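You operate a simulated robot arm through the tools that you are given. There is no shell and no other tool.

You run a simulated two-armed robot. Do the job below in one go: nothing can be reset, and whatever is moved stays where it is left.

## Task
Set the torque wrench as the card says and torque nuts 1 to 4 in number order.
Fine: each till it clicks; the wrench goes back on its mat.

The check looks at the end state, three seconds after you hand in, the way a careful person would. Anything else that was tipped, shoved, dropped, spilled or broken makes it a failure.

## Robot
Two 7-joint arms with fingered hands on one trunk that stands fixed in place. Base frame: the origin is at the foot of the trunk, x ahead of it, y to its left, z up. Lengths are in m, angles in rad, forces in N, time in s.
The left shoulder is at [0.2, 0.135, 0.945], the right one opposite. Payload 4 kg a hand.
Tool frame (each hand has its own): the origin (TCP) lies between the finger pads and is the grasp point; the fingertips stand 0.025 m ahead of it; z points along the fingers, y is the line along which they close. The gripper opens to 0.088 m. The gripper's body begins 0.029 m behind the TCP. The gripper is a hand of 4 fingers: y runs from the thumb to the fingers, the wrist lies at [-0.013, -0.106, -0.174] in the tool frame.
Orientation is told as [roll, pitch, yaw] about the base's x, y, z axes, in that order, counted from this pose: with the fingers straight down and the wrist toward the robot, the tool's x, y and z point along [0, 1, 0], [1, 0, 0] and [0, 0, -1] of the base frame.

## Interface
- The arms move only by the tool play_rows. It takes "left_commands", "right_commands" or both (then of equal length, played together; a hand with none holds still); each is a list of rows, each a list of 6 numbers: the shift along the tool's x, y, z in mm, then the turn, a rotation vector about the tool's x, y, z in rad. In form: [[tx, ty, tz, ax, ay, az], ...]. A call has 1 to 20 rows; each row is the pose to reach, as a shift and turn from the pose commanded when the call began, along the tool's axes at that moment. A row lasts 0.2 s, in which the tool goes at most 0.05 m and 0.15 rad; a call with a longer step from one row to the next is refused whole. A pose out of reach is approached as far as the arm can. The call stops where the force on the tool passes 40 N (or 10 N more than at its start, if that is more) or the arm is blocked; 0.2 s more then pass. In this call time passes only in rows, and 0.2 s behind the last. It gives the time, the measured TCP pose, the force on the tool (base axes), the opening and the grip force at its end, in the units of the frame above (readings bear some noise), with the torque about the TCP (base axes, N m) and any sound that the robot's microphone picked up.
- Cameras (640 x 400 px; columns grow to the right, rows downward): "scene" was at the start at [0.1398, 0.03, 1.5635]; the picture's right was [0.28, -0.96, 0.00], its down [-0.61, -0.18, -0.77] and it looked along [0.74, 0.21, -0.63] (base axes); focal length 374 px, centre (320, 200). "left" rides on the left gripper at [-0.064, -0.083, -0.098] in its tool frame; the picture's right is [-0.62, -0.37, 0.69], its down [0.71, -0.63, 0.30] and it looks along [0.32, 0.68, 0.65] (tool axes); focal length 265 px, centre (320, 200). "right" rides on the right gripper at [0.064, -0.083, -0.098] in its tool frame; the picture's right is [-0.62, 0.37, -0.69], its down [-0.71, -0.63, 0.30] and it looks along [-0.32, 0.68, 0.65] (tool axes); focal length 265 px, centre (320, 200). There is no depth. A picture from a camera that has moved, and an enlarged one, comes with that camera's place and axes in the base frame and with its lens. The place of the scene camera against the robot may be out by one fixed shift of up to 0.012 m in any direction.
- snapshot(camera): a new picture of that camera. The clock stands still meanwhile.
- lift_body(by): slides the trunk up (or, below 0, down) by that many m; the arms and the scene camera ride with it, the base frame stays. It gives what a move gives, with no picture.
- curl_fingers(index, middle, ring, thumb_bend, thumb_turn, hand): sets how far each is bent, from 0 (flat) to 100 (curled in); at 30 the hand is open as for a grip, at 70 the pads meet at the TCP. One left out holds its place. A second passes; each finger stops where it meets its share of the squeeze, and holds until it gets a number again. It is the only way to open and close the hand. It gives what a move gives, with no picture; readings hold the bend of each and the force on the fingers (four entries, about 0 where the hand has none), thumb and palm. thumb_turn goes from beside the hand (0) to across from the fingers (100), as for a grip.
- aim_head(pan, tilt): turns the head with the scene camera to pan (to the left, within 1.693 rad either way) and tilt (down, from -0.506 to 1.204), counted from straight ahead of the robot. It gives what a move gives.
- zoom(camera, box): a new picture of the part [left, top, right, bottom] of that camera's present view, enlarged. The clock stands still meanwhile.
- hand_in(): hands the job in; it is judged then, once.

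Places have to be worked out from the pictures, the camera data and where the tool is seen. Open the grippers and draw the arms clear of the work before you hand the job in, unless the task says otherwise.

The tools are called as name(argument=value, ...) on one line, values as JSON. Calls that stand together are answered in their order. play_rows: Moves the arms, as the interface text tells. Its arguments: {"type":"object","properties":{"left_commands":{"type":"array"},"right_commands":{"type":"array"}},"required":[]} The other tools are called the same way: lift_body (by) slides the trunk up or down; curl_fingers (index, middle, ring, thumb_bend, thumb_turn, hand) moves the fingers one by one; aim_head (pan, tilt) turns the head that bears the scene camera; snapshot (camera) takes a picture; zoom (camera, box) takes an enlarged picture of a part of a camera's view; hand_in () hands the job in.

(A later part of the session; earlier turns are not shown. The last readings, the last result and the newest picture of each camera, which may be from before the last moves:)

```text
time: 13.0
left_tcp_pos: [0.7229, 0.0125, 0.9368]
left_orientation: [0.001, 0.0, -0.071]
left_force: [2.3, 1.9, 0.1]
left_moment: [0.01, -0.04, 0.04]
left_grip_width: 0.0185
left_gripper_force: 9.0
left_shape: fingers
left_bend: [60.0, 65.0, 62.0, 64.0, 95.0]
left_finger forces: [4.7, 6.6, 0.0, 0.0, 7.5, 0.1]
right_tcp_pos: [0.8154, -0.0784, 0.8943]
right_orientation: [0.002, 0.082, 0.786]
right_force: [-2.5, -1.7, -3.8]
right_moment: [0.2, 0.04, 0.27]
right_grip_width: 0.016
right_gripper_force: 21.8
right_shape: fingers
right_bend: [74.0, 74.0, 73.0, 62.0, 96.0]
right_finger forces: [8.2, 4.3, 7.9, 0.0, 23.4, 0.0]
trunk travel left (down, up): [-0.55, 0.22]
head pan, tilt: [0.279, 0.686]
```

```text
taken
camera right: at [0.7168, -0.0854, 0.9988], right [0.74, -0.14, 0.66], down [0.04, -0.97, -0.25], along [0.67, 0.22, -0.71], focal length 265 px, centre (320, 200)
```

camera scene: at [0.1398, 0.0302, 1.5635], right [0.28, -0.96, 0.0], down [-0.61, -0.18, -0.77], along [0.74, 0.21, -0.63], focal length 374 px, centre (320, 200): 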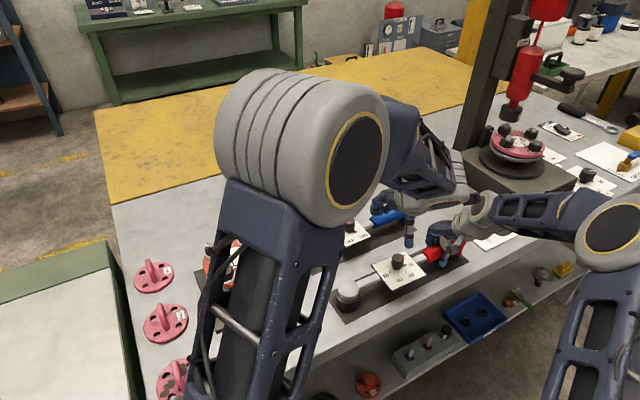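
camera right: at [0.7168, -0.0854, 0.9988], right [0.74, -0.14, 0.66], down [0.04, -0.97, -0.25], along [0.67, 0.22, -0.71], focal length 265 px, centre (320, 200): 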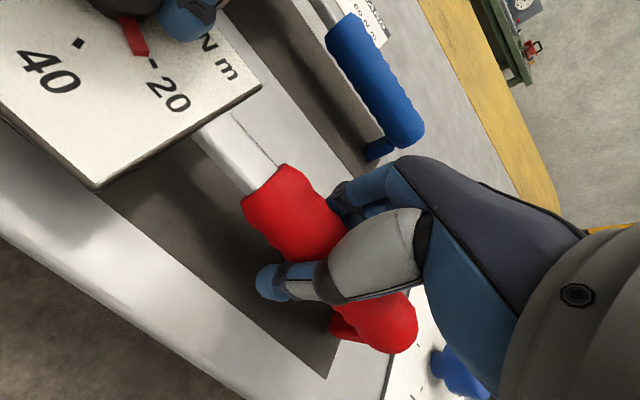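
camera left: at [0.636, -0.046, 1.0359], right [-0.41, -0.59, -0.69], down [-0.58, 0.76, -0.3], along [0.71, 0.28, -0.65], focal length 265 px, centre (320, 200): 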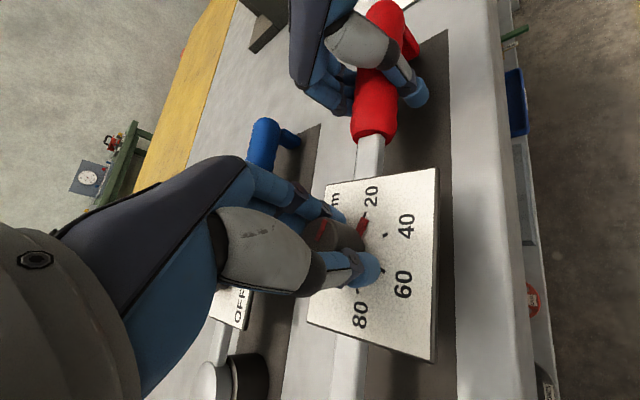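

The knob pointer turns with the hand while the wrench stays put. I continue turning to yaw ≈ -0.65.

play_rows(left_commands=[[0, 0, 0, 0, 0, 0.1], [0, 0, 0, 0, 0, 0.2], [0, 0, 0, 0, 0, 0.3], [0, 0, 0, 0, 0, 0.4], [0, 0, 0, 0, 0, 0.5], [0, 0, 0, 0, 0, 0.58]])

snapshot(camera="left")

snapshot(camera="right")

```text
time: 14.4
left_tcp_pos: [0.7233, 0.0116, 0.9354]
left_orientation: [-0.001, -0.002, -0.652]
left_force: [3.6, 0.4, 0.8]
left_moment: [0.03, 0.02, 0.0]
left_grip_width: 0.0179
left_gripper_force: 9.2
left_shape: fingers
left_bend: [61.0, 65.0, 62.0, 64.0, 96.0]
left_finger forces: [4.2, 6.8, 0.0, 0.0, 8.2, 0.0]
right_tcp_pos: [0.8149, -0.0774, 0.8953]
right_orientation: [0.0, 0.08, 0.785]
right_force: [-2.2, -2.1, -5.0]
right_moment: [0.14, 0.06, 0.31]
right_grip_width: 0.0161
right_gripper_force: 21.8
right_shape: fingers
right_bend: [74.0, 74.0, 73.0, 62.0, 96.0]
right_finger forces: [8.2, 4.6, 8.2, 0.0, 22.2, 0.0]
trunk travel left (down, up): [-0.55, 0.22]
head pan, tilt: [0.279, 0.686]
```

```text
taken
camera left: at [0.6188, 0.0107, 1.0352], right [-0.67, -0.27, -0.69], down [-0.07, 0.95, -0.31], along [0.74, -0.16, -0.65], focal length 265 px, centre (320, 200)
```

left: 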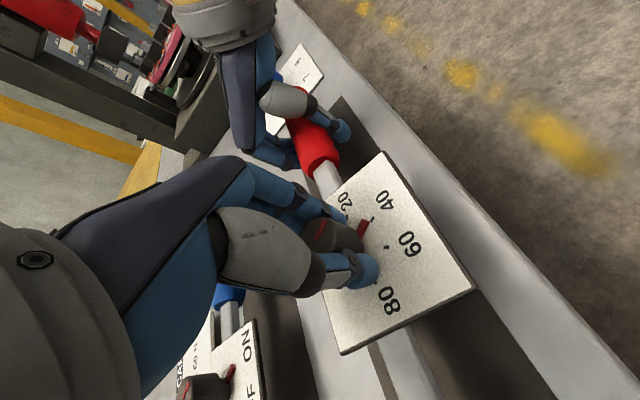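

```text
taken
camera right: at [0.7167, -0.0848, 0.9986], right [0.74, -0.14, 0.66], down [0.04, -0.97, -0.25], along [0.67, 0.22, -0.71], focal length 265 px, centre (320, 200)
```

right: 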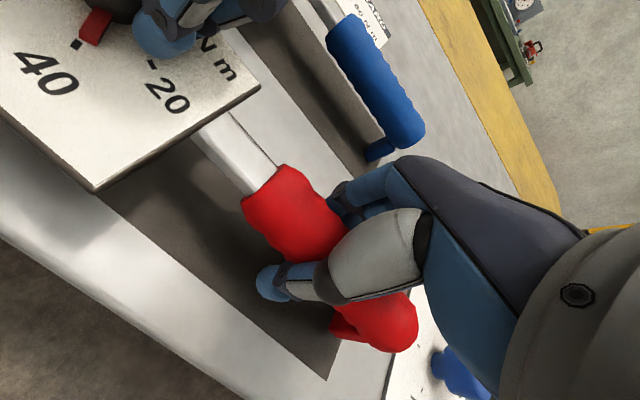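

The pointer is close to 40. I zoom in to measure it.

zoom(camera="left", box=[320, 170, 440, 290])

snapshot(camera="scene")

```text
3.33 times, centred on (380, 230) of left
camera zoom: at [0.6188, 0.0107, 1.0352], right [-0.67, -0.27, -0.69], down [-0.07, 0.95, -0.31], along [0.74, -0.16, -0.65], focal length 885 px, centre (120, 100)
```

zoom: 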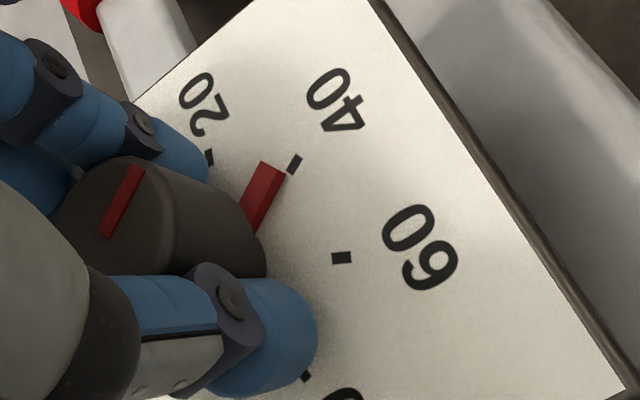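

```text
taken
camera scene: at [0.1401, 0.03, 1.5635], right [0.28, -0.96, 0.0], down [-0.61, -0.18, -0.77], along [0.74, 0.21, -0.63], focal length 374 px, centre (320, 200)
```

scene: 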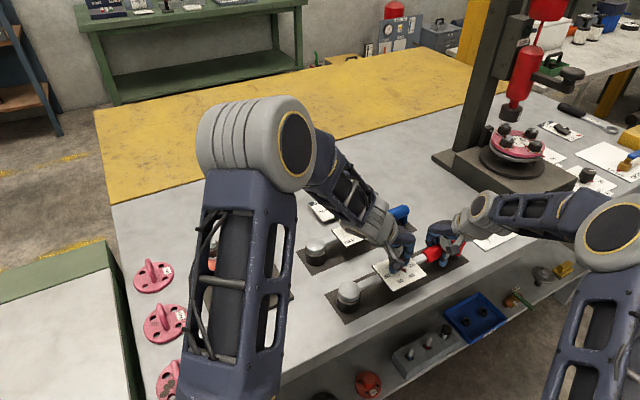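

The pointer is just short of 40, with about 0.95 rad left to 60. I keep turning another 0.45 rad in this grip.

play_rows(left_commands=[[0, 0, 0, 0, 0, 0.1], [0, 0, 0, 0, 0, 0.2], [0, 0, 0, 0, 0, 0.3], [0, 0, 0, 0, 0, 0.4], [0, 0, 0, 0, 0, 0.48]])

snapshot(camera="left")

snapshot(camera="right")

zoom(camera="left", box=[320, 170, 440, 290])

```text
time: 15.6
left_tcp_pos: [0.724, 0.0118, 0.9368]
left_orientation: [0.001, 0.0, -1.132]
left_force: [5.9, -2.4, -0.3]
left_moment: [0.03, -0.05, 0.0]
left_grip_width: 0.0178
left_gripper_force: 10.4
left_shape: fingers
left_bend: [60.0, 65.0, 62.0, 64.0, 96.0]
left_finger forces: [5.0, 8.4, 0.1, 0.0, 7.2, 0.0]
right_tcp_pos: [0.8152, -0.0766, 0.8947]
right_orientation: [0.0, 0.081, 0.784]
right_force: [-3.8, 0.6, -3.0]
right_moment: [0.15, 0.12, 0.28]
right_grip_width: 0.0154
right_gripper_force: 20.7
right_shape: fingers
right_bend: [74.0, 74.0, 73.0, 62.0, 96.0]
right_finger forces: [7.7, 4.4, 7.9, 0.1, 21.4, 0.1]
trunk travel left (down, up): [-0.55, 0.22]
head pan, tilt: [0.279, 0.686]
```

```text
taken
camera left: at [0.6305, 0.0594, 1.0357], right [-0.72, 0.07, -0.69], down [0.38, 0.87, -0.3], along [0.58, -0.48, -0.65], focal length 265 px, centre (320, 200)
```

left: 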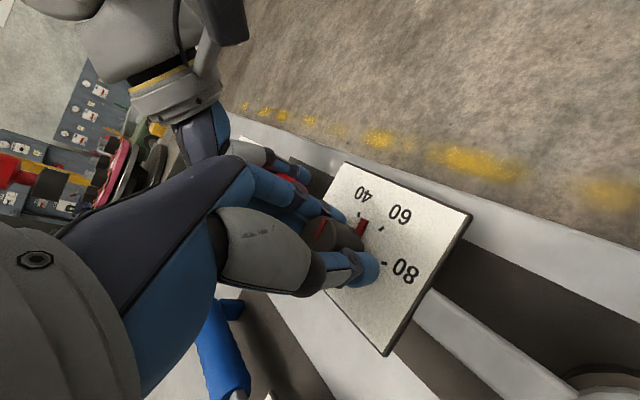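

```text
taken
camera right: at [0.7166, -0.0846, 0.9988], right [0.74, -0.14, 0.66], down [0.04, -0.97, -0.25], along [0.67, 0.22, -0.71], focal length 265 px, centre (320, 200)
```

right: 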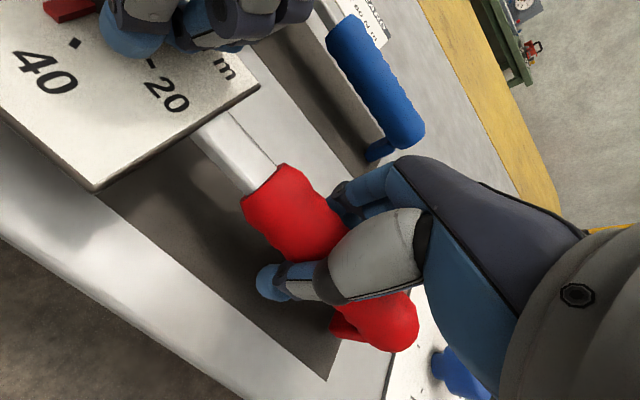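

```text
3.33 times, centred on (380, 230) of left
camera zoom: at [0.6305, 0.0594, 1.0357], right [-0.72, 0.07, -0.69], down [0.38, 0.87, -0.3], along [0.58, -0.48, -0.65], focal length 885 px, centre (120, 100)
```

zoom: 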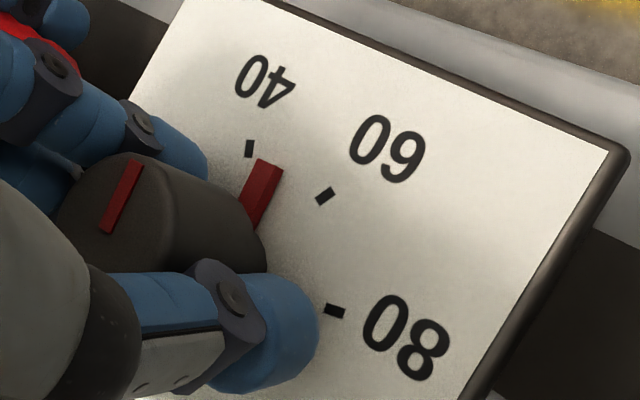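

The pointer is about 40% of the way from 40 to 60. To keep clear of the right hand I release the knob, turn the left hand back, and take a new grip.

curl_fingers(hand="left", index=42, middle=42, ring=42, thumb_bend=42)

play_rows(left_commands=[[0, 0, 0, 0, 0, -0.12], [0, 0, 0, 0, 0, -0.24], [0, 0, 0, 0, 0, -0.36], [0, 0, 0, 0, 0, -0.48], [0, 0, 0, 0, 0, -0.6], [0, 0, 0, 0, 0, -0.72]])

snapshot(camera="left")

zoom(camera="left", box=[300, 170, 440, 310])

```text
time: 16.6
left_tcp_pos: [0.7236, 0.0116, 0.9367]
left_orientation: [0.001, 0.001, -1.128]
left_force: [1.0, -0.7, -0.5]
left_moment: [0.0, -0.01, -0.01]
left_grip_width: 0.0587
left_gripper_force: 0.0
left_shape: fingers
left_bend: [42.0, 42.0, 42.0, 42.0, 97.0]
left_finger forces: [0.1, 0.0, 0.0, 0.0, 0.0, 0.0]
right_tcp_pos: [0.815, -0.0775, 0.8958]
right_orientation: [0.0, 0.08, 0.785]
right_force: [-1.1, -0.4, -5.7]
right_moment: [0.07, 0.22, 0.24]
right_grip_width: 0.0156
right_gripper_force: 21.3
right_shape: fingers
right_bend: [74.0, 74.0, 73.0, 62.0, 96.0]
right_finger forces: [8.6, 5.3, 8.7, 0.0, 19.2, 0.0]
trunk travel left (down, up): [-0.55, 0.22]
head pan, tilt: [0.279, 0.686]
```

```text
time: 18.0
left_tcp_pos: [0.7225, 0.0121, 0.9366]
left_orientation: [-0.001, -0.001, -0.409]
left_force: [-0.6, 0.4, -0.4]
left_moment: [-0.02, -0.02, -0.03]
left_grip_width: 0.0584
left_gripper_force: 0.0
left_shape: fingers
left_bend: [42.0, 42.0, 42.0, 42.0, 97.0]
left_finger forces: [0.1, 0.0, 0.0, 0.1, 0.0, 0.0]
right_tcp_pos: [0.8147, -0.0775, 0.8946]
right_orientation: [0.0, 0.079, 0.785]
right_force: [0.7, -0.9, -6.1]
right_moment: [0.08, 0.14, 0.24]
right_grip_width: 0.0156
right_gripper_force: 20.6
right_shape: fingers
right_bend: [74.0, 74.0, 73.0, 62.0, 96.0]
right_finger forces: [8.4, 5.3, 8.4, 0.1, 19.1, 0.0]
trunk travel left (down, up): [-0.55, 0.22]
head pan, tilt: [0.279, 0.686]
```

```text
taken
camera left: at [0.6214, -0.0137, 1.036], right [-0.58, -0.42, -0.69], down [-0.29, 0.91, -0.3], along [0.76, 0.03, -0.65], focal length 265 px, centre (320, 200)
```

left: 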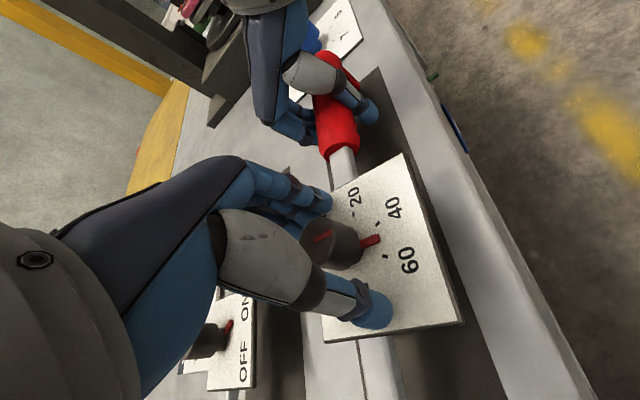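

```text
2.86 times, centred on (370, 240) of left
camera zoom: at [0.6214, -0.0137, 1.036], right [-0.58, -0.42, -0.69], down [-0.29, 0.91, -0.3], along [0.76, 0.03, -0.65], focal length 758 px, centre (177, 86)
```

zoom: 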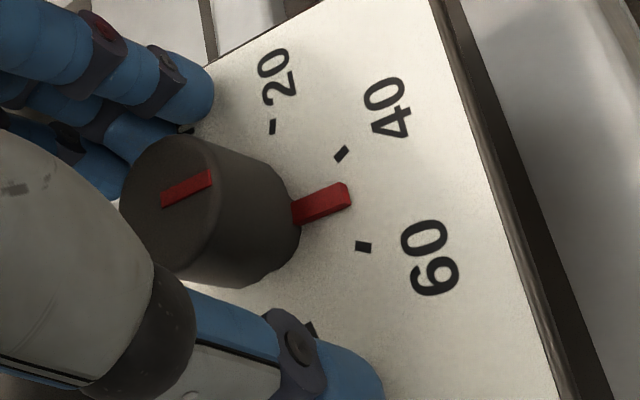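

The pointer is about halfway between 40 and 60, so about 0.43 rad remains. I re-grip the knob as before.

curl_fingers(hand="left", index=62, middle=66, ring=60, thumb_bend=64)

curl_fingers(hand="left", index=67, middle=72, thumb_bend=72)

play_rows(left_commands=[[0, 0, 0, 0, 0, 0.1], [0, 0, 0, 0, 0, 0.2], [0, 0, 0, 0, 0, 0.3], [0, 0, 0, 0, 0, 0.38]])

zoom(camera="left", box=[300, 170, 440, 310])

```text
time: 19.0
left_tcp_pos: [0.7227, 0.013, 0.9389]
left_orientation: [0.0, 0.001, -0.41]
left_force: [2.0, -0.6, -0.8]
left_moment: [-0.01, -0.03, 0.0]
left_grip_width: 0.0204
left_gripper_force: 2.7
left_shape: fingers
left_bend: [59.0, 63.0, 60.0, 61.0, 97.0]
left_finger forces: [1.6, 1.9, 0.1, 0.1, 2.3, 0.1]
right_tcp_pos: [0.8151, -0.0771, 0.8958]
right_orientation: [0.001, 0.079, 0.785]
right_force: [-1.2, -1.6, -5.4]
right_moment: [0.07, 0.15, 0.21]
right_grip_width: 0.0152
right_gripper_force: 20.4
right_shape: fingers
right_bend: [74.0, 74.0, 73.0, 62.0, 96.0]
right_finger forces: [8.3, 4.9, 8.1, 0.1, 19.6, 0.1]
trunk travel left (down, up): [-0.55, 0.22]
head pan, tilt: [0.279, 0.686]
```

```text
time: 20.0
left_tcp_pos: [0.7224, 0.0125, 0.9368]
left_orientation: [0.0, 0.001, -0.408]
left_force: [2.8, 2.2, -0.1]
left_moment: [0.0, -0.05, 0.05]
left_grip_width: 0.0183
left_gripper_force: 8.8
left_shape: fingers
left_bend: [60.0, 65.0, 60.0, 63.0, 96.0]
left_finger forces: [4.6, 6.1, 0.1, 0.0, 7.5, 0.0]
right_tcp_pos: [0.8143, -0.0772, 0.8948]
right_orientation: [0.0, 0.08, 0.784]
right_force: [-3.3, -1.8, -3.1]
right_moment: [0.15, 0.0, 0.25]
right_grip_width: 0.0151
right_gripper_force: 20.3
right_shape: fingers
right_bend: [74.0, 74.0, 73.0, 62.0, 96.0]
right_finger forces: [7.4, 3.9, 7.5, 0.0, 21.7, 0.1]
trunk travel left (down, up): [-0.55, 0.22]
head pan, tilt: [0.279, 0.686]
```

```text
time: 21.0
left_tcp_pos: [0.7232, 0.0114, 0.9364]
left_orientation: [0.001, 0.0, -0.792]
left_force: [4.0, 0.9, -1.5]
left_moment: [0.02, -0.01, 0.01]
left_grip_width: 0.0184
left_gripper_force: 9.3
left_shape: fingers
left_bend: [60.0, 65.0, 60.0, 63.0, 96.0]
left_finger forces: [4.4, 6.8, 0.1, 0.0, 7.9, 0.0]
right_tcp_pos: [0.8162, -0.0777, 0.8952]
right_orientation: [0.0, 0.08, 0.785]
right_force: [-3.1, -1.3, -3.4]
right_moment: [0.19, 0.08, 0.26]
right_grip_width: 0.0151
right_gripper_force: 20.1
right_shape: fingers
right_bend: [74.0, 74.0, 73.0, 63.0, 96.0]
right_finger forces: [7.3, 4.1, 7.4, 0.0, 21.1, 0.0]
trunk travel left (down, up): [-0.55, 0.22]
head pan, tilt: [0.279, 0.686]
```

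```text
2.86 times, centred on (370, 240) of left
camera zoom: at [0.6198, 0.0258, 1.0358], right [-0.7, -0.18, -0.69], down [0.06, 0.95, -0.31], along [0.71, -0.26, -0.65], focal length 758 px, centre (177, 86)
```

zoom: 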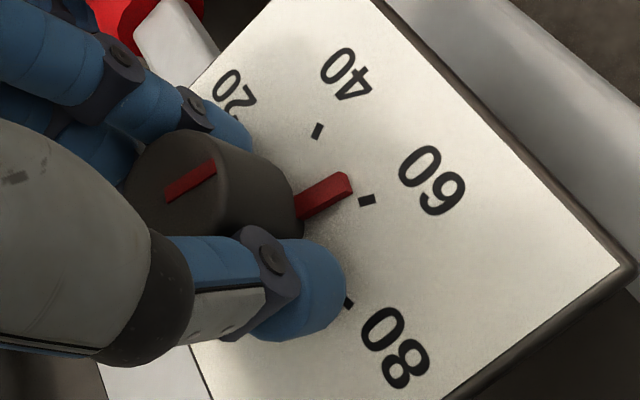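

The pointer is about 7° short of the 60 mark. I turn another 0.13 rad and check.

play_rows(left_commands=[[0, 0, 0, 0, 0, 0.07], [0, 0, 0, 0, 0, 0.13]])

zoom(camera="left", box=[300, 170, 440, 310])

snapshot(camera="scene")

```text
time: 21.6
left_tcp_pos: [0.7243, 0.0116, 0.9362]
left_orientation: [-0.002, 0.001, -0.923]
left_force: [3.8, -0.5, -0.1]
left_moment: [0.02, -0.02, -0.02]
left_grip_width: 0.0183
left_gripper_force: 10.0
left_shape: fingers
left_bend: [60.0, 65.0, 60.0, 63.0, 96.0]
left_finger forces: [4.8, 7.1, 0.0, 0.1, 7.7, 0.1]
right_tcp_pos: [0.8164, -0.0767, 0.8942]
right_orientation: [0.001, 0.081, 0.784]
right_force: [-4.3, 0.6, -4.5]
right_moment: [0.13, 0.06, 0.25]
right_grip_width: 0.015
right_gripper_force: 20.0
right_shape: fingers
right_bend: [74.0, 74.0, 73.0, 63.0, 96.0]
right_finger forces: [7.3, 4.1, 7.3, 0.0, 20.7, 0.0]
trunk travel left (down, up): [-0.55, 0.22]
head pan, tilt: [0.279, 0.686]
```

```text
2.86 times, centred on (370, 240) of left
camera zoom: at [0.6225, 0.0392, 1.0359], right [-0.72, -0.08, -0.69], down [0.19, 0.93, -0.3], along [0.67, -0.35, -0.65], focal length 758 px, centre (177, 86)
```

zoom: 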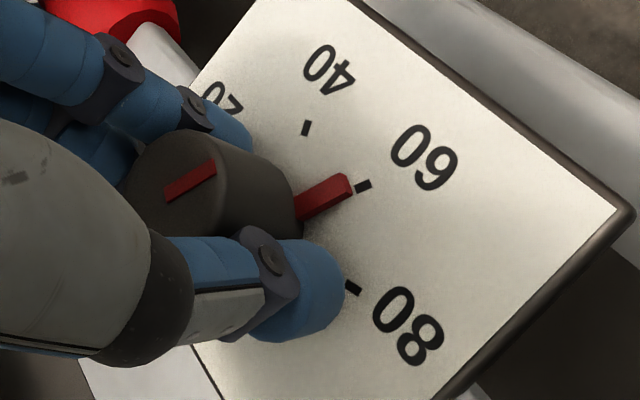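

```text
taken
camera scene: at [0.1401, 0.0299, 1.5635], right [0.28, -0.96, 0.0], down [-0.61, -0.18, -0.77], along [0.74, 0.21, -0.63], focal length 374 px, centre (320, 200)
```

scene: 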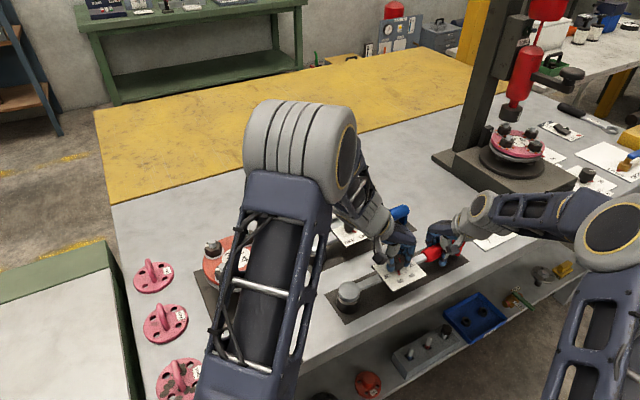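

The pointer now looks on or near 60. I release the knob and raise the left hand to check with an unobstructed view.

curl_fingers(hand="left", index=35, middle=35, ring=35, thumb_bend=35)

play_rows(left_commands=[[0, 0, -30, 0, 0, 0], [0, 0, -60, 0, 0, -0.1], [0, -10, -90, 0, 0, -0.2], [0, -40, -100, 0, 0, -0.3]])

snapshot(camera="left")

zoom(camera="left", box=[320, 180, 500, 330])

snapshot(camera="right")

snapshot(camera="scene")

```text
time: 22.6
left_tcp_pos: [0.7235, 0.0123, 0.9379]
left_orientation: [0.0, 0.0, -0.92]
left_force: [-0.1, 0.1, 0.8]
left_moment: [0.0, -0.03, 0.01]
left_grip_width: 0.0738
left_gripper_force: 0.2
left_shape: fingers
left_bend: [35.0, 35.0, 35.0, 35.0, 97.0]
left_finger forces: [0.0, 0.0, 0.0, 0.1, 0.0, 0.0]
right_tcp_pos: [0.8136, -0.0776, 0.8947]
right_orientation: [0.0, 0.081, 0.784]
right_force: [-1.0, 0.2, -5.4]
right_moment: [0.05, 0.19, 0.2]
right_grip_width: 0.0154
right_gripper_force: 19.9
right_shape: fingers
right_bend: [74.0, 74.0, 73.0, 63.0, 96.0]
right_finger forces: [8.1, 5.1, 8.3, 0.0, 18.7, 0.0]
trunk travel left (down, up): [-0.55, 0.22]
head pan, tilt: [0.279, 0.686]
```

```text
time: 23.6
left_tcp_pos: [0.6983, 0.0449, 1.038]
left_orientation: [0.0, 0.001, -0.617]
left_force: [0.1, -0.9, 1.0]
left_moment: [-0.01, 0.01, 0.0]
left_grip_width: 0.0735
left_gripper_force: 0.1
left_shape: fingers
left_bend: [35.0, 35.0, 35.0, 35.0, 97.0]
left_finger forces: [0.1, 0.0, 0.1, 0.0, 0.1, 0.0]
right_tcp_pos: [0.8151, -0.077, 0.8947]
right_orientation: [0.0, 0.081, 0.786]
right_force: [-1.2, -0.1, -6.0]
right_moment: [0.05, 0.18, 0.21]
right_grip_width: 0.015
right_gripper_force: 20.3
right_shape: fingers
right_bend: [74.0, 74.0, 73.0, 63.0, 96.0]
right_finger forces: [8.1, 5.0, 8.2, 0.1, 18.3, 0.0]
trunk travel left (down, up): [-0.55, 0.22]
head pan, tilt: [0.279, 0.686]
```

```text
taken
camera left: at [0.5938, 0.0405, 1.1373], right [-0.66, -0.29, -0.69], down [-0.1, 0.95, -0.3], along [0.75, -0.13, -0.65], focal length 265 px, centre (320, 200)
```

left: 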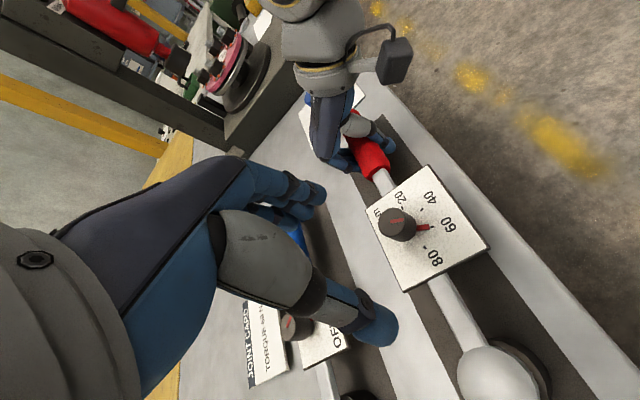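

```text
2.67 times, centred on (410, 255) of left
camera zoom: at [0.5938, 0.0405, 1.1373], right [-0.66, -0.29, -0.69], down [-0.1, 0.95, -0.3], along [0.75, -0.13, -0.65], focal length 708 px, centre (80, 53)
```

zoom: 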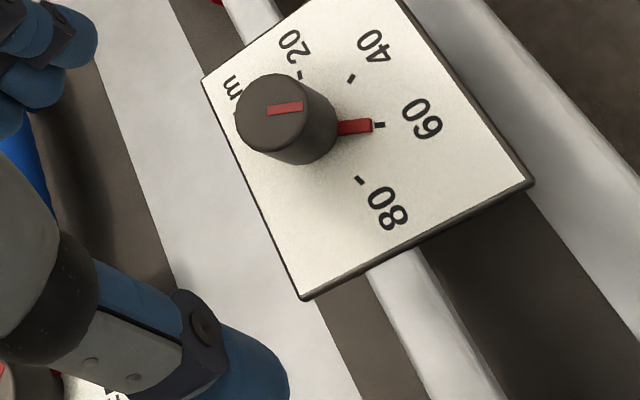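

```text
taken
camera right: at [0.7168, -0.0851, 0.9986], right [0.74, -0.14, 0.66], down [0.04, -0.97, -0.25], along [0.67, 0.22, -0.71], focal length 265 px, centre (320, 200)
```

right: 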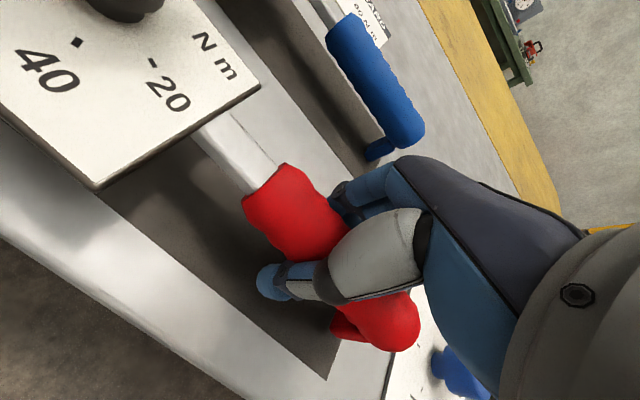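

```text
taken
camera scene: at [0.1403, 0.0298, 1.5634], right [0.28, -0.96, 0.0], down [-0.61, -0.18, -0.77], along [0.74, 0.21, -0.63], focal length 374 px, centre (320, 200)
```

scene: 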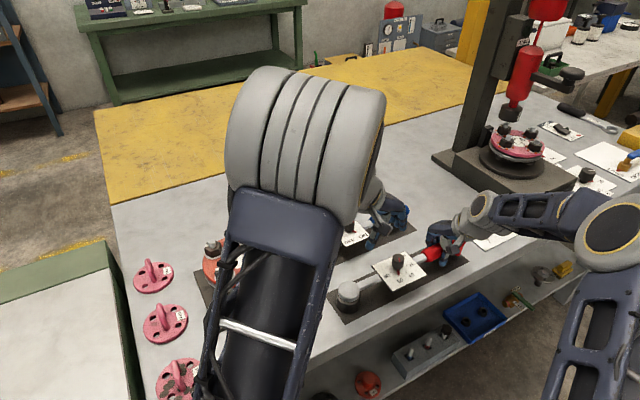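

The pointer lines up with 60 in this view. I confirm from the scene camera.

zoom(camera="scene", box=[360, 230, 440, 300])

```text
5.71 times, centred on (400, 265) of scene
camera zoom: at [0.1403, 0.0298, 1.5634], right [0.28, -0.96, 0.0], down [-0.61, -0.18, -0.77], along [0.74, 0.21, -0.63], focal length 2135 px, centre (-137, -171)
```

zoom: 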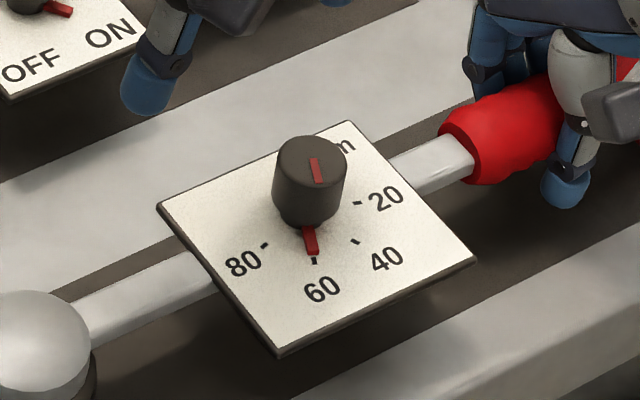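

The dial is set to 60 N m. I now withdraw the left hand back up to its side.

play_rows(left_commands=[[5, -25, -40, 0, 0, -0.06], [13, -65, -65, 0, 0, -0.12], [21, -107, -85, 0, 0, -0.19], [29, -150, -100, 0, 0, -0.26], [37, -192, -115, 0, 0, -0.33], [45, -234, -130, 0, 0, -0.4], [53, -276, -140, 0, 0, -0.47], [61, -318, -150, 0, 0, -0.54], [70, -361, -160, 0, 0, -0.617]])

snapshot(camera="scene")

snapshot(camera="left")

```text
time: 25.6
left_tcp_pos: [0.4472, 0.3089, 1.1947]
left_orientation: [0.0, 0.0, -0.005]
left_force: [-0.7, 0.9, 0.2]
left_moment: [0.01, -0.03, -0.01]
left_grip_width: 0.0741
left_gripper_force: 0.0
left_shape: fingers
left_bend: [35.0, 35.0, 35.0, 35.0, 97.0]
left_finger forces: [0.0, 0.0, 0.1, 0.0, 0.1, 0.0]
right_tcp_pos: [0.8154, -0.0772, 0.8939]
right_orientation: [-0.001, 0.081, 0.785]
right_force: [-0.7, -0.9, -5.4]
right_moment: [0.06, 0.17, 0.19]
right_grip_width: 0.0149
right_gripper_force: 19.6
right_shape: fingers
right_bend: [74.0, 74.0, 73.0, 63.0, 96.0]
right_finger forces: [8.1, 4.8, 7.9, 0.0, 17.8, 0.0]
trunk travel left (down, up): [-0.55, 0.22]
head pan, tilt: [0.279, 0.686]
```

```text
taken
camera scene: at [0.1401, 0.0299, 1.5635], right [0.28, -0.96, 0.0], down [-0.61, -0.18, -0.77], along [0.74, 0.21, -0.63], focal length 374 px, centre (320, 200)
```

scene: 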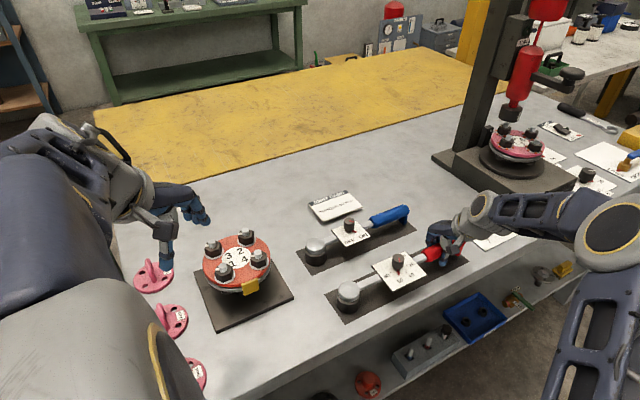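

```text
taken
camera left: at [0.3641, 0.2445, 1.2942], right [-0.37, -0.62, -0.69], down [-0.63, 0.72, -0.3], along [0.68, 0.32, -0.65], focal length 265 px, centre (320, 200)
```

left: 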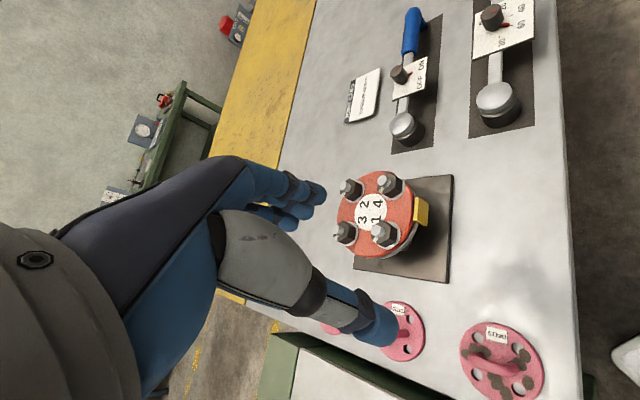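

I now have the nuts located: 1 near (0.544, 0.335), 2 far (0.657, 0.341), 3 left (0.590, 0.383), 4 right (0.603, 0.289), with stud tops at about z 1.0. I test-lift the wrench 40 mm to see how it hangs in the grip.

play_rows(right_commands=[[0, 0, -10, 0, 0, 0], [0, 0, -20, 0, 0, 0], [0, 0, -30, 0, 0, 0], [0, 0, -40, 0, 0, 0]])

snapshot(camera="scene")

zoom(camera="scene", box=[310, 210, 480, 330])

snapshot(camera="right")

snapshot(camera="left")

```text
time: 26.6
left_tcp_pos: [0.4483, 0.3093, 1.1954]
left_orientation: [0.0, 0.001, -0.004]
left_force: [0.5, -0.7, 0.0]
left_moment: [0.01, -0.03, 0.01]
left_grip_width: 0.0739
left_gripper_force: 0.0
left_shape: fingers
left_bend: [35.0, 35.0, 35.0, 35.0, 97.0]
left_finger forces: [0.1, 0.0, 0.0, 0.0, 0.0, 0.0]
right_tcp_pos: [0.8174, -0.0764, 0.9357]
right_orientation: [0.001, 0.08, 0.786]
right_force: [-0.6, 0.1, -7.6]
right_moment: [-0.12, -0.11, 0.04]
right_grip_width: 0.015
right_gripper_force: 17.6
right_shape: fingers
right_bend: [74.0, 74.0, 74.0, 63.0, 95.0]
right_finger forces: [10.9, 2.6, 3.9, 0.1, 17.6, 0.1]
trunk travel left (down, up): [-0.55, 0.22]
head pan, tilt: [0.279, 0.686]
```

```text
taken
camera scene: at [0.1401, 0.0299, 1.5635], right [0.28, -0.96, 0.0], down [-0.61, -0.18, -0.77], along [0.74, 0.21, -0.63], focal length 374 px, centre (320, 200)
```

scene: 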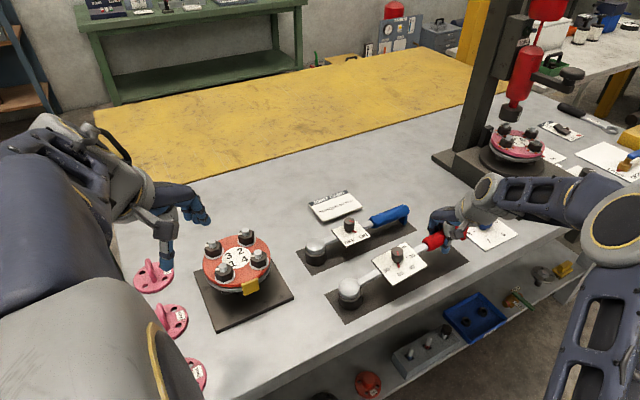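

```text
3.33 times, centred on (395, 270) of scene
camera zoom: at [0.1401, 0.0299, 1.5635], right [0.28, -0.96, 0.0], down [-0.61, -0.18, -0.77], along [0.74, 0.21, -0.63], focal length 1245 px, centre (70, -33)
```

zoom: 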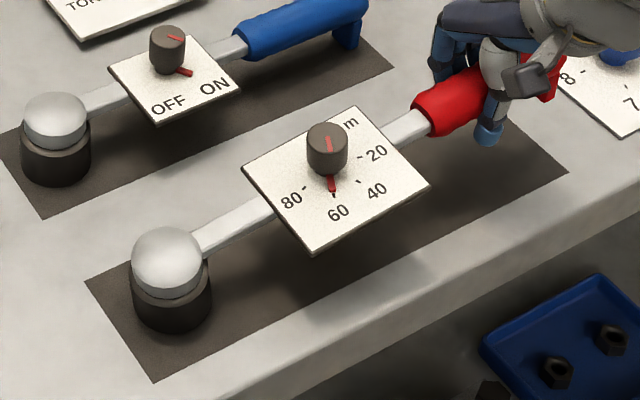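

```text
taken
camera right: at [0.7193, -0.0833, 1.0387], right [0.74, -0.14, 0.66], down [0.04, -0.97, -0.25], along [0.67, 0.22, -0.71], focal length 265 px, centre (320, 200)
```

right: 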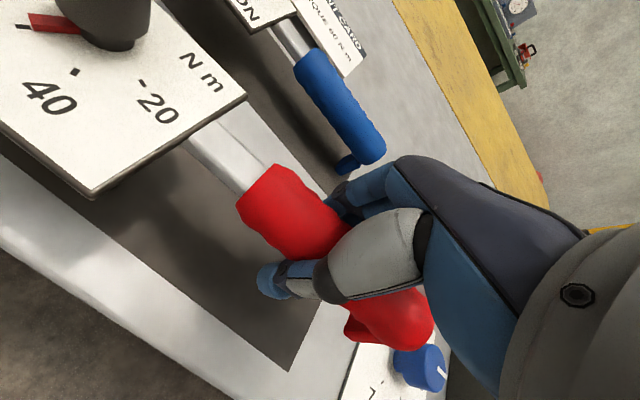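

```text
taken
camera left: at [0.3646, 0.2446, 1.2941], right [-0.37, -0.62, -0.69], down [-0.63, 0.72, -0.3], along [0.68, 0.32, -0.65], focal length 265 px, centre (320, 200)
```

left: 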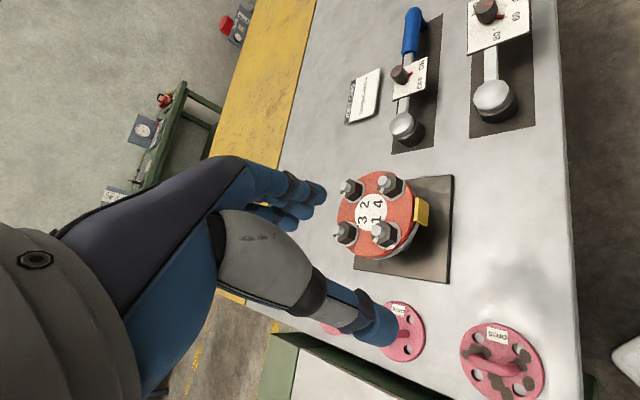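

The grip slipped in pitch: the handle rose but the head stayed on the mat. I lower it back level and squeeze harder.

play_rows(right_commands=[[0, 0, 10, 0, 0, 0], [0, 0, 20, 0, 0, 0], [0, 0, 30, 0, 0, 0], [0, 0, 40, 0, 0, 0]])

curl_fingers(hand="right", index=100, middle=100, ring=100, thumb_bend=100)

snapshot(camera="right")

zoom(camera="scene", box=[310, 210, 480, 330])

```text
time: 27.6
left_tcp_pos: [0.4476, 0.3083, 1.1957]
left_orientation: [-0.001, -0.001, -0.003]
left_force: [0.0, -0.5, -0.5]
left_moment: [0.02, 0.0, 0.04]
left_grip_width: 0.074
left_gripper_force: 0.0
left_shape: fingers
left_bend: [35.0, 35.0, 35.0, 35.0, 97.0]
left_finger forces: [0.0, 0.0, 0.0, 0.0, 0.1, 0.1]
right_tcp_pos: [0.8166, -0.077, 0.8946]
right_orientation: [0.001, 0.081, 0.785]
right_force: [0.6, -1.4, -4.7]
right_moment: [0.24, 0.36, 0.17]
right_grip_width: 0.0132
right_gripper_force: 19.7
right_shape: fingers
right_bend: [74.0, 74.0, 73.0, 64.0, 96.0]
right_finger forces: [7.5, 3.9, 11.6, 0.1, 17.2, 0.1]
trunk travel left (down, up): [-0.55, 0.22]
head pan, tilt: [0.279, 0.686]
```

```text
time: 28.6
left_tcp_pos: [0.4474, 0.3108, 1.1949]
left_orientation: [-0.001, 0.0, -0.004]
left_force: [-0.3, 0.1, 0.3]
left_moment: [0.01, -0.01, 0.05]
left_grip_width: 0.0739
left_gripper_force: 0.2
left_shape: fingers
left_bend: [35.0, 35.0, 35.0, 35.0, 97.0]
left_finger forces: [0.0, 0.0, 0.0, 0.0, 0.1, 0.0]
right_tcp_pos: [0.8172, -0.0781, 0.8944]
right_orientation: [0.001, 0.078, 0.785]
right_force: [-1.5, -1.0, -6.1]
right_moment: [0.04, 0.15, 0.29]
right_grip_width: 0.0002
right_gripper_force: 31.2
right_shape: fingers
right_bend: [85.0, 84.0, 82.0, 90.0, 96.0]
right_finger forces: [9.3, 9.7, 9.1, 0.0, 34.8, 0.0]
trunk travel left (down, up): [-0.55, 0.22]
head pan, tilt: [0.279, 0.686]
```

```text
taken
camera right: at [0.7181, -0.085, 0.9987], right [0.74, -0.14, 0.66], down [0.04, -0.97, -0.25], along [0.67, 0.22, -0.71], focal length 265 px, centre (320, 200)
```

right: 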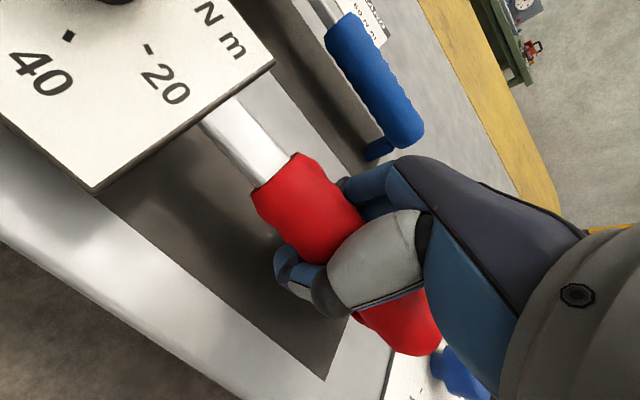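

```text
3.33 times, centred on (395, 270) of scene
camera zoom: at [0.14, 0.0299, 1.5635], right [0.28, -0.96, 0.0], down [-0.61, -0.18, -0.77], along [0.74, 0.21, -0.63], focal length 1245 px, centre (70, -33)
```

zoom: 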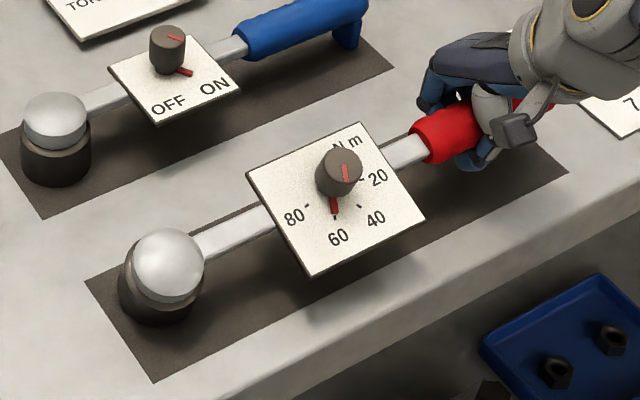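

The fingers now wrap around the handle for a much firmer grip, though the wrench rolled toward the near side. I lift again to see whether it stays level lengthwise.

play_rows(right_commands=[[0, 0, -10, 0, 0, 0], [0, 0, -20, 0, 0, 0], [0, 0, -30, 0, 0, 0], [0, 0, -40, 0, 0, 0], [0, 0, -50, 0, 0, 0]])

zoom(camera="scene", box=[310, 190, 490, 330])

snapshot(camera="right")

zoom(camera="left", box=[420, 0, 580, 140])

```text
time: 29.8
left_tcp_pos: [0.4475, 0.3087, 1.1954]
left_orientation: [0.001, 0.001, -0.003]
left_force: [0.0, -0.9, -0.7]
left_moment: [-0.03, -0.01, 0.0]
left_grip_width: 0.0739
left_gripper_force: 0.0
left_shape: fingers
left_bend: [35.0, 35.0, 35.0, 35.0, 97.0]
left_finger forces: [0.0, 0.0, 0.0, 0.0, 0.0, 0.0]
right_tcp_pos: [0.8181, -0.0743, 0.9458]
right_orientation: [0.002, 0.077, 0.786]
right_force: [0.0, -0.1, -8.5]
right_moment: [-0.35, -0.42, -0.05]
right_grip_width: 0.0001
right_gripper_force: 29.0
right_shape: fingers
right_bend: [85.0, 85.0, 84.0, 90.0, 95.0]
right_finger forces: [11.4, 7.4, 5.1, 0.0, 34.5, 0.0]
trunk travel left (down, up): [-0.55, 0.22]
head pan, tilt: [0.279, 0.686]
```

```text
2.86 times, centred on (400, 260) of scene
camera zoom: at [0.1402, 0.0299, 1.5634], right [0.28, -0.96, 0.0], down [-0.61, -0.18, -0.77], along [0.74, 0.21, -0.63], focal length 1067 px, centre (91, 29)
```

zoom: 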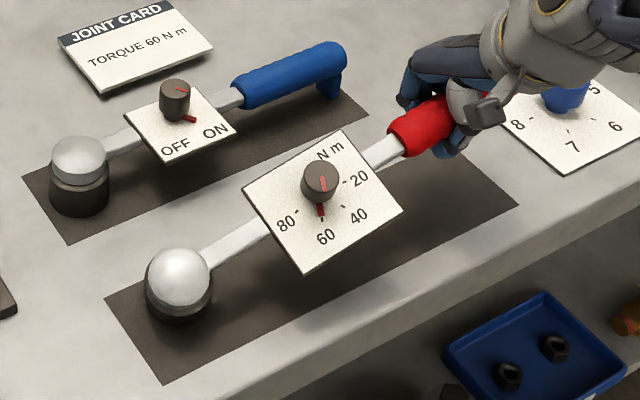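

```text
taken
camera right: at [0.7206, -0.0828, 1.049], right [0.74, -0.14, 0.66], down [0.04, -0.97, -0.25], along [0.67, 0.22, -0.71], focal length 265 px, centre (320, 200)
```

right: 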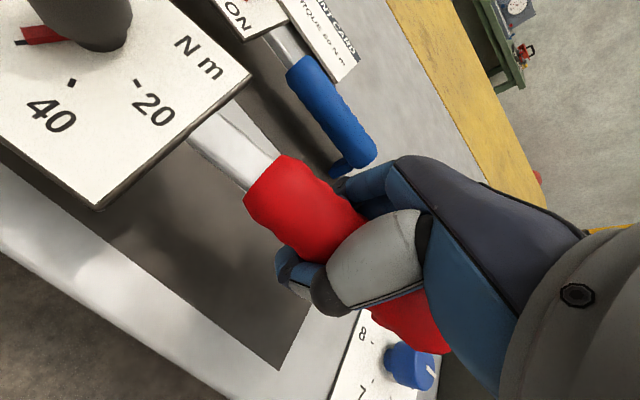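

```text
2.86 times, centred on (500, 70) of left
camera zoom: at [0.3646, 0.2446, 1.2941], right [-0.37, -0.62, -0.69], down [-0.63, 0.72, -0.3], along [0.68, 0.32, -0.65], focal length 758 px, centre (-194, 571)
```

zoom: 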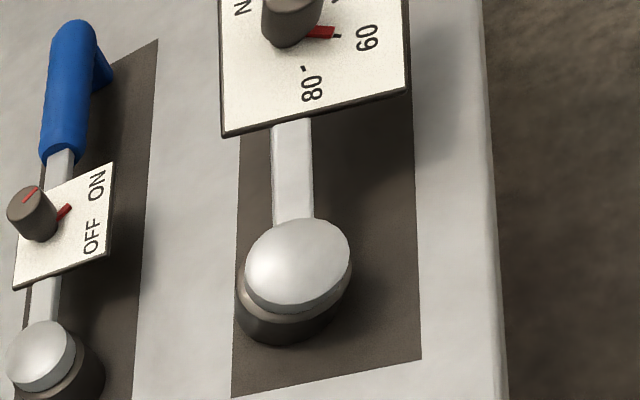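

The head still rests on the mat, so the pitch slips before it lifts. I tilt the hand about the closing axis to lift the head, and about the handle axis to undo the roll, then look.

play_rows(right_commands=[[0, 0, -2, 0.05, 0.1, 0], [0, 0, -4, 0.1, 0.2, 0], [0, 0, -6, 0.15, 0.3, 0]])

zoom(camera="scene", box=[310, 190, 490, 330])

snapshot(camera="right")

zoom(camera="left", box=[420, 0, 580, 140])

```text
time: 30.6
left_tcp_pos: [0.4471, 0.3089, 1.1951]
left_orientation: [0.0, -0.001, -0.004]
left_force: [-0.9, -0.2, -0.2]
left_moment: [-0.02, -0.01, 0.02]
left_grip_width: 0.0739
left_gripper_force: 0.0
left_shape: fingers
left_bend: [35.0, 35.0, 35.0, 35.0, 97.0]
left_finger forces: [0.0, 0.1, 0.1, 0.1, 0.0, 0.0]
right_tcp_pos: [0.819, -0.0742, 0.9506]
right_orientation: [0.306, 0.228, 0.809]
right_force: [-0.9, -0.1, -9.9]
right_moment: [-0.63, -0.68, 0.03]
right_grip_width: 0.0
right_gripper_force: 31.7
right_shape: fingers
right_bend: [86.0, 86.0, 85.0, 90.0, 97.0]
right_finger forces: [16.0, 6.2, 2.4, 0.0, 34.8, 4.1]
trunk travel left (down, up): [-0.55, 0.22]
head pan, tilt: [0.279, 0.686]
```

```text
2.86 times, centred on (400, 260) of scene
camera zoom: at [0.14, 0.0299, 1.5635], right [0.28, -0.96, 0.0], down [-0.61, -0.18, -0.77], along [0.74, 0.21, -0.63], focal length 1067 px, centre (91, 29)
```

zoom: 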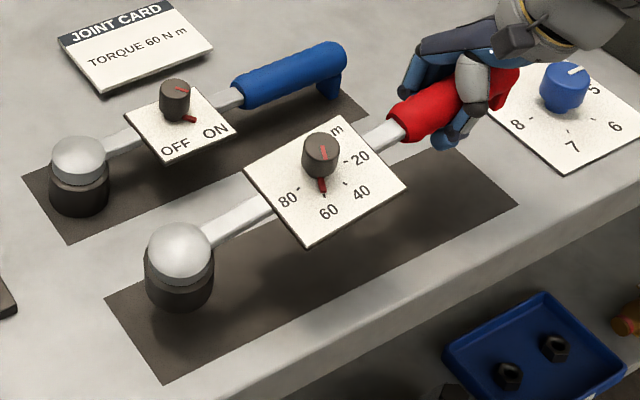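

```text
taken
camera right: at [0.7581, -0.0925, 1.0789], right [0.9, -0.21, 0.38], down [-0.08, -0.93, -0.35], along [0.43, 0.29, -0.86], focal length 265 px, centre (320, 200)
```

right: 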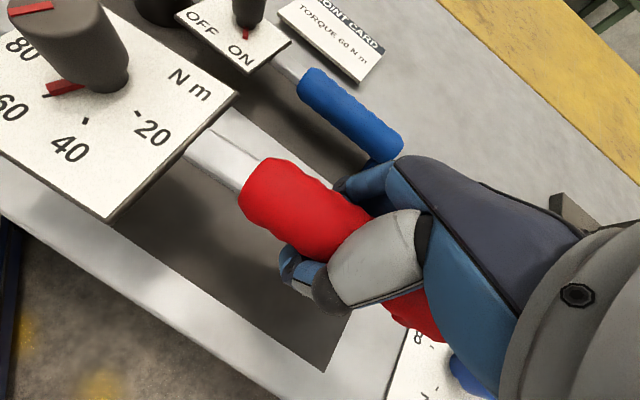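

```text
2.86 times, centred on (500, 70) of left
camera zoom: at [0.3645, 0.2446, 1.2941], right [-0.37, -0.62, -0.69], down [-0.63, 0.72, -0.3], along [0.68, 0.32, -0.65], focal length 758 px, centre (-194, 571)
```

zoom: 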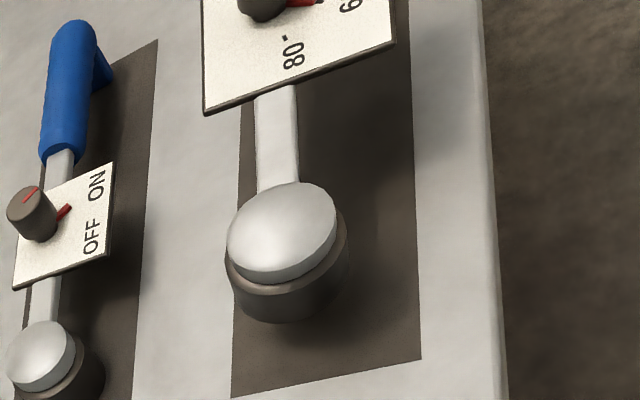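

The head is starting to lift (palm contact now, moment about 0.9 N m), and the roll is nearly corrected. I keep tilting and raise a bit more.

play_rows(right_commands=[[0, 0, -6, 0, 0.08, 0], [0, 0, -12, 0, 0.16, 0], [0, 0, -20, 0, 0.2, 0], [0, 0, -30, 0, 0.2, 0]])

zoom(camera="scene", box=[310, 190, 490, 330])

snapshot(camera="right")

zoom(camera="left", box=[420, 0, 580, 140])

```text
time: 31.6
left_tcp_pos: [0.4485, 0.3092, 1.1959]
left_orientation: [-0.001, -0.001, -0.003]
left_force: [-0.4, -0.5, 0.3]
left_moment: [-0.01, -0.03, 0.0]
left_grip_width: 0.074
left_gripper_force: 0.1
left_shape: fingers
left_bend: [35.0, 35.0, 35.0, 35.0, 97.0]
left_finger forces: [0.1, 0.0, 0.0, 0.0, 0.1, 0.0]
right_tcp_pos: [0.8298, -0.0765, 0.9788]
right_orientation: [0.503, 0.228, 0.807]
right_force: [0.2, 0.5, -9.9]
right_moment: [-0.64, -0.64, 0.02]
right_grip_width: 0.0
right_gripper_force: 32.0
right_shape: fingers
right_bend: [86.0, 86.0, 85.0, 90.0, 97.0]
right_finger forces: [16.9, 6.3, 2.4, 0.0, 34.0, 4.4]
trunk travel left (down, up): [-0.55, 0.22]
head pan, tilt: [0.279, 0.686]
```

```text
2.86 times, centred on (400, 260) of scene
camera zoom: at [0.1402, 0.0299, 1.5635], right [0.28, -0.96, 0.0], down [-0.61, -0.18, -0.77], along [0.74, 0.21, -0.63], focal length 1067 px, centre (91, 29)
```

zoom: 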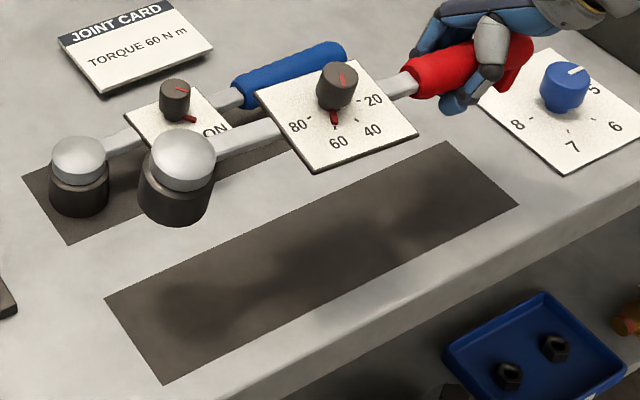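

```text
taken
camera right: at [0.7865, -0.1094, 1.1105], right [0.93, -0.3, 0.21], down [-0.17, -0.87, -0.45], along [0.32, 0.38, -0.87], focal length 265 px, centre (320, 200)
```

right: 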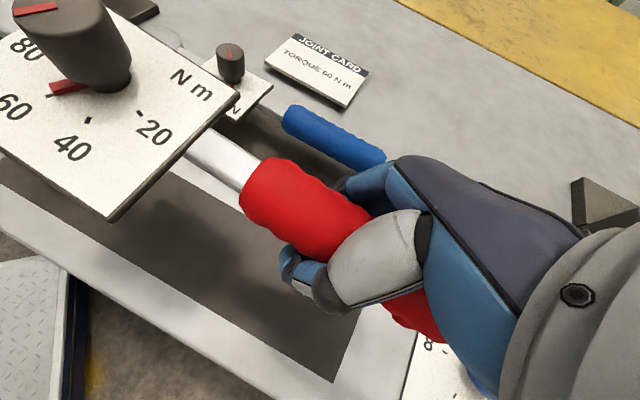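

```text
2.86 times, centred on (500, 70) of left
camera zoom: at [0.3646, 0.2446, 1.2941], right [-0.37, -0.62, -0.69], down [-0.63, 0.72, -0.3], along [0.68, 0.32, -0.65], focal length 758 px, centre (-194, 571)
```

zoom: 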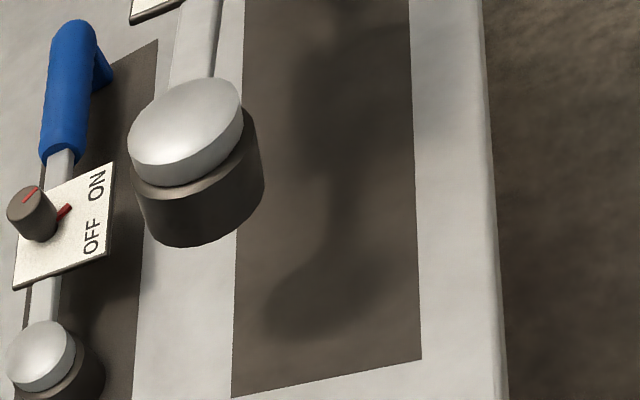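

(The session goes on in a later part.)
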